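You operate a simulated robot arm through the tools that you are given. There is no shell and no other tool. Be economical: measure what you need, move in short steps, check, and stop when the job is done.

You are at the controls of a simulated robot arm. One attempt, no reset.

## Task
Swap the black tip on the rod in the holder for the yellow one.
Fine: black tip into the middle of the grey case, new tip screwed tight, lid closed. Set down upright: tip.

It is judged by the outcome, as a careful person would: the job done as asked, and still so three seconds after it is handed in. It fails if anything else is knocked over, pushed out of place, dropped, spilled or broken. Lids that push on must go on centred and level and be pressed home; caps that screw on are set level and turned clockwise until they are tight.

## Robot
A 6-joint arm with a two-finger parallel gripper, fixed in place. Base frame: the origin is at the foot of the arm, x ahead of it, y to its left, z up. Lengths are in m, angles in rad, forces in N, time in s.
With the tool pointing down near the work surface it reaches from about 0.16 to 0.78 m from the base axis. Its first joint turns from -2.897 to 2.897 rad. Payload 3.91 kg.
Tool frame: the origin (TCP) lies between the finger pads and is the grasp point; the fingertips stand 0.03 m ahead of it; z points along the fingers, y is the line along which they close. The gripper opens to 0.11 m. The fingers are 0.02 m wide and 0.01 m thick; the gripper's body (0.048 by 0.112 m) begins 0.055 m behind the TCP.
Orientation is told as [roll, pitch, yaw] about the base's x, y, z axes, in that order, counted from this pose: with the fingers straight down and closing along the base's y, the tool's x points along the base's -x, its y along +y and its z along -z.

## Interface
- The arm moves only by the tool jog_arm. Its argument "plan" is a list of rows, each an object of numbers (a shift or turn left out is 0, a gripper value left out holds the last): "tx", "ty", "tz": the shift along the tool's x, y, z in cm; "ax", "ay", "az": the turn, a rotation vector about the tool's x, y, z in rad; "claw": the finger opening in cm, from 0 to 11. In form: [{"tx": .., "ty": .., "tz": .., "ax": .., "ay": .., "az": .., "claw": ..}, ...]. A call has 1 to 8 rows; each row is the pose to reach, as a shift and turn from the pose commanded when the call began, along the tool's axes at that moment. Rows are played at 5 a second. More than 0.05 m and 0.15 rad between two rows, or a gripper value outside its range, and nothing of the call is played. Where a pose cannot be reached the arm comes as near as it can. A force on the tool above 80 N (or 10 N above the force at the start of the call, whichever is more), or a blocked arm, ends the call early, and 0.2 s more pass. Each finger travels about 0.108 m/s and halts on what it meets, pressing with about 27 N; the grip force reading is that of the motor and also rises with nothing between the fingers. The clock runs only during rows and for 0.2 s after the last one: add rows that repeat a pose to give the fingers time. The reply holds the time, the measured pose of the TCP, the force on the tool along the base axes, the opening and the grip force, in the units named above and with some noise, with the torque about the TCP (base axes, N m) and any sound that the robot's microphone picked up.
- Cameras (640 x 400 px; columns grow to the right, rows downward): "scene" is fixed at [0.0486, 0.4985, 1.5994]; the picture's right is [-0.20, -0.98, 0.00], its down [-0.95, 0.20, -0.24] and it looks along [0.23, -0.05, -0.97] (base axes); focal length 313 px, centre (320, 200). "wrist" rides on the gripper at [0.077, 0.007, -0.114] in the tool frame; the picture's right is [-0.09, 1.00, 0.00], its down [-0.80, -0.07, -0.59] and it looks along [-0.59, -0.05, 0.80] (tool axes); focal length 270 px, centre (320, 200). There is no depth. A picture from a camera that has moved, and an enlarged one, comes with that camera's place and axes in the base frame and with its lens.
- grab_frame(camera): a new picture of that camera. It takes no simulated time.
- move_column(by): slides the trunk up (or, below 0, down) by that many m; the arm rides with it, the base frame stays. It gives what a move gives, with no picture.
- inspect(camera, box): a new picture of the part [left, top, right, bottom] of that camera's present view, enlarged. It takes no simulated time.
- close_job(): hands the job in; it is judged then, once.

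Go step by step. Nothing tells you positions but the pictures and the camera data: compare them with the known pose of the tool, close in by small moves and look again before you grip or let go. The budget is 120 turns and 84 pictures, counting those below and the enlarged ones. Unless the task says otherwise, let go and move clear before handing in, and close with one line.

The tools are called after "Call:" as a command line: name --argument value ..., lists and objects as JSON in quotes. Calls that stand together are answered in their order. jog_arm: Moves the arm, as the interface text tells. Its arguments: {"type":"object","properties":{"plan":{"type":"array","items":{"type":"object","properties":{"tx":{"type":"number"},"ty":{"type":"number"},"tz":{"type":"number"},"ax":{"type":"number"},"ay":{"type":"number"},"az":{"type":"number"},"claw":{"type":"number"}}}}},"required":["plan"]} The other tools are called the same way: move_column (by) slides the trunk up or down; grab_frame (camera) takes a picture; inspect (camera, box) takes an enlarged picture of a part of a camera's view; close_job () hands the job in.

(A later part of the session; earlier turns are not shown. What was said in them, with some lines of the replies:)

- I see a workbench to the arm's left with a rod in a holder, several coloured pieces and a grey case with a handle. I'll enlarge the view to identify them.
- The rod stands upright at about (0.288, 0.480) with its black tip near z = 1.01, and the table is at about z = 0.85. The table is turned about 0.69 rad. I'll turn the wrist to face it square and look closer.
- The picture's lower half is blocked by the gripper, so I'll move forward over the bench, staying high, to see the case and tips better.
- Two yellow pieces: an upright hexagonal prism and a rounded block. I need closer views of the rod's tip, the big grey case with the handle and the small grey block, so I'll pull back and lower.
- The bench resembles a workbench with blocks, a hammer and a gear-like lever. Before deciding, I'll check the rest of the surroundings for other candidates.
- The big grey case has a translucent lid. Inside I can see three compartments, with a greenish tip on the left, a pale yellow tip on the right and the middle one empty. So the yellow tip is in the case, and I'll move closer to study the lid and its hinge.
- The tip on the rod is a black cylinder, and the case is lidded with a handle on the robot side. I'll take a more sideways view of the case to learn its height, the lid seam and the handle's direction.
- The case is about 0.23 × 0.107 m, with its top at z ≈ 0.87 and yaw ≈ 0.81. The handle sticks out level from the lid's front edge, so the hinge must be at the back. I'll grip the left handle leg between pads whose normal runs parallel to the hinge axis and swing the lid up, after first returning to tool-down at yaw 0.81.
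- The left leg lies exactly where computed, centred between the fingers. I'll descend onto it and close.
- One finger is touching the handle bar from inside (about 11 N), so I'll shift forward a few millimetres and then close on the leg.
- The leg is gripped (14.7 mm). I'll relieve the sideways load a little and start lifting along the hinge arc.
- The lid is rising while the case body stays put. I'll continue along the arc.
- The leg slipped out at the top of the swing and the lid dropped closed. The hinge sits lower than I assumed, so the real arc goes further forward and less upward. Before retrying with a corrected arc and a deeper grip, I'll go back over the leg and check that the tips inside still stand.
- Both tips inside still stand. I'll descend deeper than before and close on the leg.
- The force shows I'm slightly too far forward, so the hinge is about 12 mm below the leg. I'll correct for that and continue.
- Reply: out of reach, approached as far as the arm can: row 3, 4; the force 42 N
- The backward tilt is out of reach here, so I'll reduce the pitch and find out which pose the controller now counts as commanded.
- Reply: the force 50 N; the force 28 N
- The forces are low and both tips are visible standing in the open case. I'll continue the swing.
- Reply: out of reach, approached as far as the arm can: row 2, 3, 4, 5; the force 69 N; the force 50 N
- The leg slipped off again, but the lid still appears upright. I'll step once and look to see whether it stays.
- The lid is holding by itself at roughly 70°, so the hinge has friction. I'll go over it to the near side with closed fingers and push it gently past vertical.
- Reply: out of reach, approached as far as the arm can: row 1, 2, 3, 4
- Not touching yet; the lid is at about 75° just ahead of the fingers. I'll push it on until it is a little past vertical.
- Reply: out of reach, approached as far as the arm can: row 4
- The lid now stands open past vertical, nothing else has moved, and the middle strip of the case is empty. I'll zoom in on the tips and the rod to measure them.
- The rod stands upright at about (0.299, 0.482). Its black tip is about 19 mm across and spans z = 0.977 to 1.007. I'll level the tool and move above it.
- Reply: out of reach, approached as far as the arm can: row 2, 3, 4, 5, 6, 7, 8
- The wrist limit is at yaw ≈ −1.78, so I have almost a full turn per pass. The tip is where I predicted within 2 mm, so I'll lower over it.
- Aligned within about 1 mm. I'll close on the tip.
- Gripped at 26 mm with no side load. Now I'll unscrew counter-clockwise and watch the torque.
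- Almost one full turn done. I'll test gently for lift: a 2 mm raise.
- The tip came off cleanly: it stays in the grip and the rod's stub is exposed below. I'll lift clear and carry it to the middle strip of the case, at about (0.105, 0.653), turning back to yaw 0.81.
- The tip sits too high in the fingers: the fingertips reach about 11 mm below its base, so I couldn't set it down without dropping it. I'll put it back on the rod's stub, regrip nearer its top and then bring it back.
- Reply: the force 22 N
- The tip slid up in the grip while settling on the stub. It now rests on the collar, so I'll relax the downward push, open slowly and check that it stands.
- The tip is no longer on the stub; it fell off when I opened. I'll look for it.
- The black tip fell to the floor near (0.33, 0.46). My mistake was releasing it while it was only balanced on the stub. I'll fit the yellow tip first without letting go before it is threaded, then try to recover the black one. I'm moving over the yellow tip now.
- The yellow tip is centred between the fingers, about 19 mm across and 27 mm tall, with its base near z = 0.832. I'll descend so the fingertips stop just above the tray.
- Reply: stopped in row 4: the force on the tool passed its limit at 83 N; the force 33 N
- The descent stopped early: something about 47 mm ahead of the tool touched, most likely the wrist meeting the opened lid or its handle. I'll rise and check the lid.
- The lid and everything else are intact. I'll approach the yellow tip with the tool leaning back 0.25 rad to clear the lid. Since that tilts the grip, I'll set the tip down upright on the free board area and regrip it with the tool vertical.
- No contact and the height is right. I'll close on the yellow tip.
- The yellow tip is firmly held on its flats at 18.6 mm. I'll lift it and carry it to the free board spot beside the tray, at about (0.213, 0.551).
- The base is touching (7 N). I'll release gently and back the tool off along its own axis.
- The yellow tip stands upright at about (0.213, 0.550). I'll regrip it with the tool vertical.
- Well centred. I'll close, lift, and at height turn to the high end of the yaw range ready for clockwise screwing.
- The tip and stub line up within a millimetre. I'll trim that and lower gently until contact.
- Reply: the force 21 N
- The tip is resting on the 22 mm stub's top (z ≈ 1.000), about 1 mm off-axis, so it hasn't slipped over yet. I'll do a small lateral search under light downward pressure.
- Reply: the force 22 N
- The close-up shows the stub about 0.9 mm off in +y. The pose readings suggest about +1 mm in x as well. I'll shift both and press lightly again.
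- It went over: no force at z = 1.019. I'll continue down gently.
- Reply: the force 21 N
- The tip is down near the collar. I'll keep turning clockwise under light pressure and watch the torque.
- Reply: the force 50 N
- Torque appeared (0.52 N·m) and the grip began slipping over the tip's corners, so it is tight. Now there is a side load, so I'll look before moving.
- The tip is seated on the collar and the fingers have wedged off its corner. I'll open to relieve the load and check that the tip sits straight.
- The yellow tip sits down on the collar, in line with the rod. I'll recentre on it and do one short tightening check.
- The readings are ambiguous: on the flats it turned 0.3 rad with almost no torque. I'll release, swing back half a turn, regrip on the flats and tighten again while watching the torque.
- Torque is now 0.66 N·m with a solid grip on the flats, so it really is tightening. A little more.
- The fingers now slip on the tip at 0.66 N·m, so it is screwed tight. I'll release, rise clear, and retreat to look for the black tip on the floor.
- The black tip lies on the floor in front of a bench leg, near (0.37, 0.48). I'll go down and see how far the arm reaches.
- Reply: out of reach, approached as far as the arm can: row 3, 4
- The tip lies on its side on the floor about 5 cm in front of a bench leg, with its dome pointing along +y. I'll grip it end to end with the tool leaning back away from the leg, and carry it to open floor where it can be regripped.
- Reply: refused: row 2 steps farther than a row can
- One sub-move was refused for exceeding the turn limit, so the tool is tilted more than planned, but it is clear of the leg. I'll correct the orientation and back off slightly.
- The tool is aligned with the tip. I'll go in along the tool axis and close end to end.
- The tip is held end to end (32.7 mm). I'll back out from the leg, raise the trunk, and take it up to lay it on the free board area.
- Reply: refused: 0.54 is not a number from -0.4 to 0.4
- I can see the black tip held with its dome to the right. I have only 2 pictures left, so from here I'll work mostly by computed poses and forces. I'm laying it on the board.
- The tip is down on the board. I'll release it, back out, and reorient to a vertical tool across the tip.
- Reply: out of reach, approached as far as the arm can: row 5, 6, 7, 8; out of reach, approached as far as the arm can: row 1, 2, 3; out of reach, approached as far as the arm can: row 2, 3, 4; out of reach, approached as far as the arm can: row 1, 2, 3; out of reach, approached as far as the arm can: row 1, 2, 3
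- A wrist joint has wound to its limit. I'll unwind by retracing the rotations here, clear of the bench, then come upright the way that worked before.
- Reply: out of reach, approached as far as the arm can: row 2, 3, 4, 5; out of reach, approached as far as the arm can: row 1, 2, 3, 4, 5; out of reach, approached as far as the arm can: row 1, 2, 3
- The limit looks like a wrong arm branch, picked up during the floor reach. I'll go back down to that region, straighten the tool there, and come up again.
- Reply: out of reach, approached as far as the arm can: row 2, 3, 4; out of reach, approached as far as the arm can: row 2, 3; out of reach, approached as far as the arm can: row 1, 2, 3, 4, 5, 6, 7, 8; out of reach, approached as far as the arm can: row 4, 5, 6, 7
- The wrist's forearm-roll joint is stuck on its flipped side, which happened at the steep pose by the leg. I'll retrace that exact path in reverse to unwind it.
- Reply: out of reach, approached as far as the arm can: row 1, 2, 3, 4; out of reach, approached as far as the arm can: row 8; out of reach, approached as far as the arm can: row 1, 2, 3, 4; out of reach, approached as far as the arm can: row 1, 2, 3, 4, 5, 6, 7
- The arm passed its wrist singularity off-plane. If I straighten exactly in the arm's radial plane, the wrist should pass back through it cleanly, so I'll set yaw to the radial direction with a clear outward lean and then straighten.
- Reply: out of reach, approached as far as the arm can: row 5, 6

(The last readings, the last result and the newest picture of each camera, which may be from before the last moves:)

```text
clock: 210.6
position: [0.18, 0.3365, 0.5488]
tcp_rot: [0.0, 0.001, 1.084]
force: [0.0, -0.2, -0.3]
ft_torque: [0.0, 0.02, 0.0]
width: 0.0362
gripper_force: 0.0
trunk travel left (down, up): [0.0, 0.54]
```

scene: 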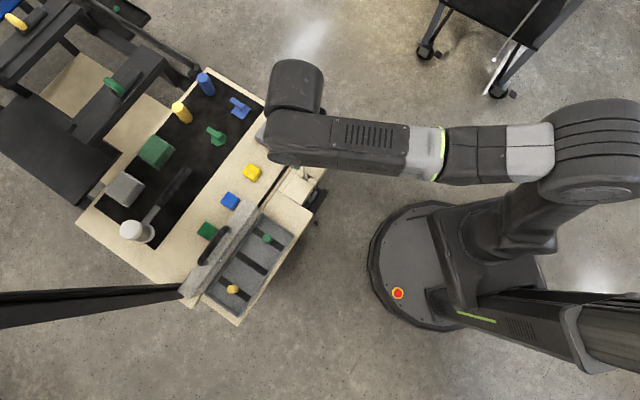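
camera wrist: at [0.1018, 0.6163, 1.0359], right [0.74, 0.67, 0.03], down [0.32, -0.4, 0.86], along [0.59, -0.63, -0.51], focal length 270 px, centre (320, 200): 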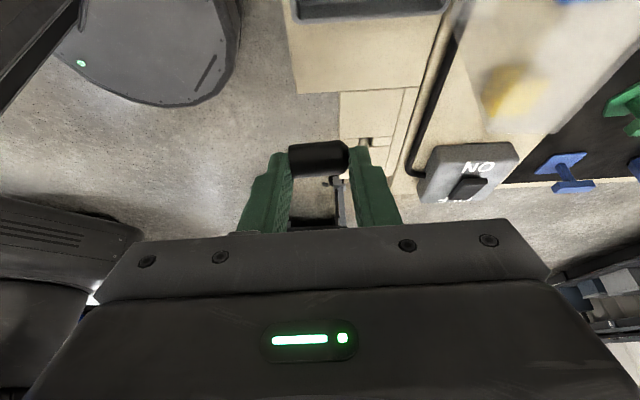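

The wrist is back on its normal branch and vertical. Next I'll raise the trunk and go above the black tip lying on the board at about (0.200, 0.536).

Call:
move_column --by 0.4

Call:
jog_arm --plan '[{"tx": -3.7, "ty": 1.5, "az": 0.06}, {"tx": -7.4, "ty": 3, "az": 0.12}, {"tx": -11.2, "ty": 4.5, "az": 0.18}, {"tx": -14.9, "ty": 6.1, "az": 0.24}, {"tx": -18.6, "ty": 7.57, "az": 0.271}, {"tx": -18.6, "ty": 7.57, "az": 0.271}]'

Call:
inspect --camera "wrist" --box '[170, 50, 470, 240]'

```text
clock: 214.4
position: [0.1802, 0.336, 0.9484]
tcp_rot: [0.001, 0.002, 1.084]
force: [-0.3, 0.6, 0.0]
ft_torque: [0.03, 0.0, 0.01]
width: 0.036
gripper_force: 0.1
trunk travel left (down, up): [-0.4, 0.14]
```

```text
clock: 215.8
position: [0.1982, 0.5361, 0.948]
tcp_rot: [0.0, 0.003, 0.813]
force: [0.0, 0.3, -0.4]
ft_torque: [-0.04, 0.02, 0.02]
width: 0.0359
gripper_force: 0.1
trunk travel left (down, up): [-0.4, 0.14]
```

```text
2.11 times, centred on (320, 145) of wrist
camera zoom: at [0.1405, 0.4847, 1.0638], right [-0.66, 0.75, 0.0], down [0.6, 0.53, 0.59], along [0.44, 0.39, -0.81], focal length 569 px, centre (320, 316)
```

zoom: 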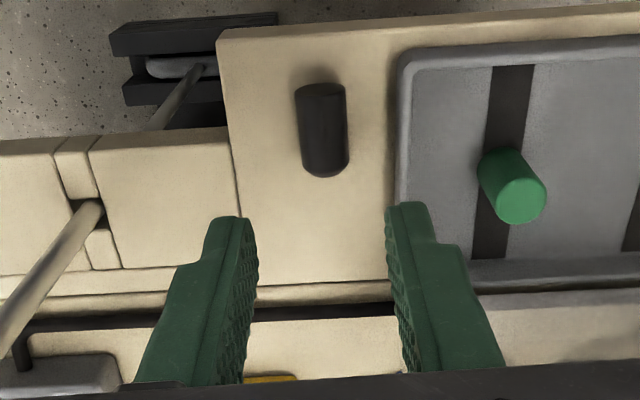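

The tip lies exactly where planned, with its dome pointing forward. I'll grip it across its body, lift, and tip the tool forward to bring the tip upright.

Call:
jog_arm --plan '[{"tx": 0.2, "tz": 3}, {"tx": 0.2, "tz": 6}, {"tx": 0.2, "tz": 8.5}, {"tx": 0.2, "tz": 8.9}, {"tx": 0.2, "tz": 8.9, "claw": 2.4}, {"tx": 0.2, "tz": 8.9, "claw": 0}, {"tx": 0.2, "tz": 8.9, "claw": 0}, {"tx": 0.2, "tz": 8.9, "claw": 0}]'

Call:
move_column --by 0.1

Call:
jog_arm --plan '[{"ay": -0.14}, {"ay": -0.28}, {"ay": -0.42}, {"ay": -0.56}, {"ay": -0.7}, {"ay": -0.7}]'

Call:
jog_arm --plan '[{"ay": -0.14}, {"ay": -0.28}, {"ay": -0.42}, {"ay": -0.56}, {"ay": -0.68}, {"ay": -0.68}]'

```text
clock: 217.7
position: [0.1974, 0.5341, 0.8593]
tcp_rot: [0.002, 0.001, 0.814]
force: [-0.1, 0.2, 0.7]
ft_torque: [0.02, 0.0, -0.02]
width: 0.0186
gripper_force: 26.4
trunk travel left (down, up): [-0.4, 0.14]
```

```text
clock: 219.0
position: [0.1986, 0.5349, 0.9586]
tcp_rot: [-0.001, 0.001, 0.814]
force: [-0.4, -0.1, 0.6]
ft_torque: [-0.02, 0.01, -0.03]
width: 0.0184
gripper_force: 26.8
trunk travel left (down, up): [-0.5, 0.04]
```

```text
clock: 220.4
position: [0.2, 0.5351, 0.9582]
tcp_rot: [-0.001, -0.699, 0.814]
force: [0.2, -0.7, -0.1]
ft_torque: [0.02, 0.0, 0.0]
width: 0.0184
gripper_force: 27.2
trunk travel left (down, up): [-0.5, 0.04]
```

```text
clock: 221.8
position: [0.1976, 0.545, 0.966]
tcp_rot: [-0.036, -1.377, 0.846]
force: [-0.3, -0.2, -1.2]
ft_torque: [0.01, -0.04, 0.03]
width: 0.0183
gripper_force: 26.6
out of reach, approached as far as the arm can: row 5, 6
trunk travel left (down, up): [-0.5, 0.04]
```

The black tip is held nearly upright with the tool horizontal. From this pose I can put it straight into the middle of the tray from the front, so I'll move over and lower.

Call:
jog_arm --plan '[{"ty": 3.6}, {"ty": 7.1}, {"ty": 10.6}, {"ty": 14.1}, {"ty": 14.1}]'

Call:
move_column --by -0.085

```text
clock: 223.0
position: [0.0948, 0.6391, 0.9658]
tcp_rot: [0.0, -1.379, 0.811]
force: [0.3, 0.6, -1.0]
ft_torque: [-0.02, 0.0, 0.02]
width: 0.0183
gripper_force: 26.8
trunk travel left (down, up): [-0.5, 0.04]
```

```text
clock: 224.2
position: [0.0951, 0.6397, 0.88]
tcp_rot: [0.001, -1.378, 0.812]
force: [0.4, -0.3, -0.6]
ft_torque: [-0.03, 0.05, 0.01]
width: 0.0183
gripper_force: 26.7
trunk travel left (down, up): [-0.415, 0.125]
```

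Call:
jog_arm --plan '[{"tx": 0.8, "ty": 0.2, "tz": -0.2}, {"tx": 1.6, "ty": 0.2, "tz": 0}, {"tx": 2.3, "ty": 0.2, "tz": 0.1}, {"tx": 2.55, "ty": 0.2, "tz": 0.14}, {"tx": 2.55, "ty": 0.2, "tz": 0.14}]'

```text
clock: 225.4
position: [0.0919, 0.6389, 0.8553]
tcp_rot: [0.002, -1.379, 0.811]
force: [-1.0, 0.2, -0.7]
ft_torque: [0.02, -0.03, 0.0]
width: 0.0185
gripper_force: 26.7
trunk travel left (down, up): [-0.415, 0.125]
```

Call:
jog_arm --plan '[{"tx": 0.1, "tz": 0.02}, {"tx": 0.2, "tz": 0.04}, {"tx": 0.3, "tz": 0.06}, {"tx": 0.4, "tz": 0.08}]'

```text
clock: 226.4
position: [0.0909, 0.6384, 0.8533]
tcp_rot: [0.016, -1.382, 0.797]
force: [1.0, 2.7, 13.4]
ft_torque: [-0.03, 0.3, -0.08]
width: 0.0187
gripper_force: 27.0
trunk travel left (down, up): [-0.415, 0.125]
```

Contact made. I'll ease off, open gently, and back straight out along the tool axis.

Call:
jog_arm --plan '[{"tx": -0.12}, {"tx": -0.12, "claw": 2.3}, {"tx": -0.12, "claw": 2.8}, {"tx": -0.12, "claw": 3.6}, {"tx": -0.12, "claw": 3.8}, {"tx": -0.12, "tz": -3}, {"tx": -0.12, "tz": -7}, {"tx": -0.12, "tz": -11}]'

Call:
move_column --by 0.12

Call:
inspect --camera "scene" --box '[190, 130, 330, 330]'

```text
clock: 228.2
position: [0.0159, 0.558, 0.8724]
tcp_rot: [-0.005, -1.377, 0.818]
force: [0.5, -0.6, 0.8]
ft_torque: [-0.01, 0.0, 0.0]
width: 0.0379
gripper_force: 0.0
trunk travel left (down, up): [-0.415, 0.125]
```

```text
clock: 229.7
position: [0.0177, 0.5616, 0.9932]
tcp_rot: [0.001, -1.378, 0.812]
force: [-0.3, 0.6, -0.7]
ft_torque: [-0.01, 0.01, 0.01]
width: 0.0382
gripper_force: 0.2
trunk travel left (down, up): [-0.535, 0.005]
```

```text
2.00 times, centred on (260, 230) of scene
camera zoom: at [0.0486, 0.4985, 1.5994], right [-0.2, -0.98, 0.0], down [-0.95, 0.2, -0.24], along [0.23, -0.05, -0.97], focal length 626 px, centre (440, 140)
5 turns are left
```

zoom: 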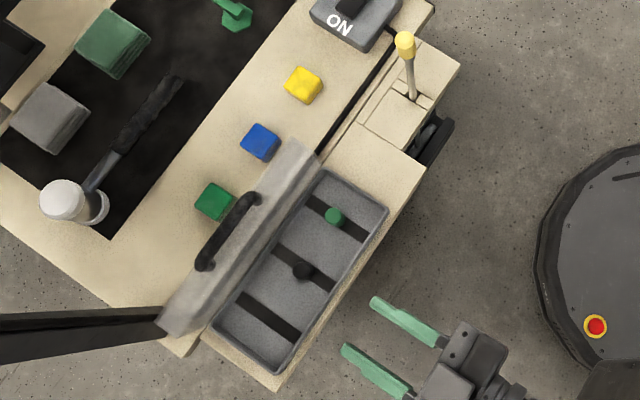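

The black tip stands upright in the middle of the case, and the yellow tip is on the rod. With 5 turns left and no pictures to spare, I'll close the lid now: bring the tool vertical with fingers closed, pass over the lid, and get behind it.

Call:
jog_arm --plan '[{"ay": 0.14, "claw": 0}, {"ay": 0.28}, {"ay": 0.42}, {"ay": 0.56}, {"ay": 0.7}, {"ay": 0.84}, {"ay": 0.98}, {"ay": 1.12}]'

Call:
jog_arm --plan '[{"ay": 0.13}, {"ay": 0.258}, {"tx": -0.9, "tz": -3.4, "ay": 0.258}, {"tx": -1.8, "tz": -6.8, "ay": 0.258}, {"tx": -1.8, "tz": -6.8, "ay": 0.258}]'

Call:
jog_arm --plan '[{"tx": -4.7}, {"tx": -9.4}, {"tx": -14.1}, {"tx": -18.8}, {"tx": -23.6}, {"tx": -23.6}]'

```text
clock: 231.5
position: [0.0168, 0.5607, 0.9931]
tcp_rot: [0.0, -0.257, 0.814]
force: [0.3, -0.6, -0.2]
ft_torque: [0.02, 0.0, 0.01]
width: 0.0001
gripper_force: 27.4
trunk travel left (down, up): [-0.535, 0.005]
```

```text
clock: 232.7
position: [0.0184, 0.5593, 1.0642]
tcp_rot: [0.0, 0.0, 0.815]
force: [0.3, 0.3, -0.8]
ft_torque: [0.0, 0.02, 0.0]
width: 0.0001
gripper_force: 26.9
trunk travel left (down, up): [-0.535, 0.005]
```

```text
clock: 234.1
position: [0.1792, 0.731, 1.0641]
tcp_rot: [0.001, 0.001, 0.813]
force: [0.1, 0.4, -0.8]
ft_torque: [0.03, 0.04, -0.01]
width: 0.0
gripper_force: 27.2
trunk travel left (down, up): [-0.535, 0.005]
4 turns are left
```

I'm behind the lid at f ≈ +0.11. Next I'll lower, draw the lid forward over its balance point, follow it, and press it down.

Call:
jog_arm --plan '[{"tz": 3.5}, {"tz": 7}, {"tz": 10.4}, {"tz": 10.4}]'

Call:
jog_arm --plan '[{"tx": 2}, {"tx": 4}, {"tx": 6}, {"tx": 8}, {"tx": 10}, {"tx": 12}, {"tx": 13.8}, {"tx": 13.8}]'

Call:
jog_arm --plan '[{"tz": 1}, {"tz": 2}, {"tz": 3}, {"tz": 4}, {"tz": 5}, {"tz": 5.6}]'

```text
clock: 235.1
position: [0.1789, 0.7315, 0.9596]
tcp_rot: [-0.001, 0.0, 0.816]
force: [0.1, -0.2, -0.1]
ft_torque: [0.01, -0.01, 0.02]
width: 0.0001
gripper_force: 27.1
trunk travel left (down, up): [-0.535, 0.005]
```

```text
clock: 236.9
position: [0.0848, 0.6306, 0.9601]
tcp_rot: [0.0, 0.001, 0.813]
force: [0.3, 0.2, 0.7]
ft_torque: [-0.01, 0.02, 0.04]
width: 0.0
gripper_force: 27.4
trunk travel left (down, up): [-0.535, 0.005]
```

```text
clock: 238.3
position: [0.0843, 0.632, 0.9061]
tcp_rot: [0.004, -0.004, 0.814]
force: [0.6, -2.3, 18.0]
ft_torque: [-0.08, -0.05, -0.14]
width: 0.0
gripper_force: 27.2
trunk travel left (down, up): [-0.535, 0.005]
3 turns are left
```

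Contact at fingertip height 0.876 means the lid is down on the case. I'll press once more to confirm it is home, then rise and move clear.

Call:
jog_arm --plan '[{"tz": 0.2}, {"tz": 0.4}, {"tz": 0.4}]'

Call:
jog_arm --plan '[{"tz": -3}, {"tz": -7}, {"tz": -11}, {"tx": 4, "tz": -13}, {"tx": 8, "tz": -13}, {"tx": 12, "tz": -13}, {"tx": 12, "tz": -13}]'

Call:
grab_frame --camera "scene"

```text
clock: 239.1
position: [0.0861, 0.6319, 0.9045]
tcp_rot: [0.007, -0.008, 0.814]
force: [2.2, 3.8, 50.4]
ft_torque: [0.15, -0.17, -0.25]
width: 0.0
gripper_force: 27.5
trunk travel left (down, up): [-0.535, 0.005]
```

```text
clock: 240.7
position: [0.0025, 0.545, 1.0295]
tcp_rot: [0.0, 0.001, 0.813]
force: [0.4, -0.2, 0.7]
ft_torque: [-0.01, 0.0, 0.0]
width: 0.0002
gripper_force: 26.9
trunk travel left (down, up): [-0.535, 0.005]
```

```text
refused: no pictures are left
2 turns are left
```

The lid resisted firmly at its closed height (50 N at z ≈ 0.874) and the arm is clear, so I'm handing in the job.

Call:
close_job

```text
The job is handed in.
```

The yellow tip is screwed tight on the rod, the black tip is in the middle of the grey case and the lid is closed, but I dropped the black tip on the floor once. The drop happened when I released it balanced on the rod's stub; I picked it up again, and it stood upright in the last picture, before I shut the lid. I had no pictures left to see the lid shut, so that rests on it resisting a 50 N press at its closed height.
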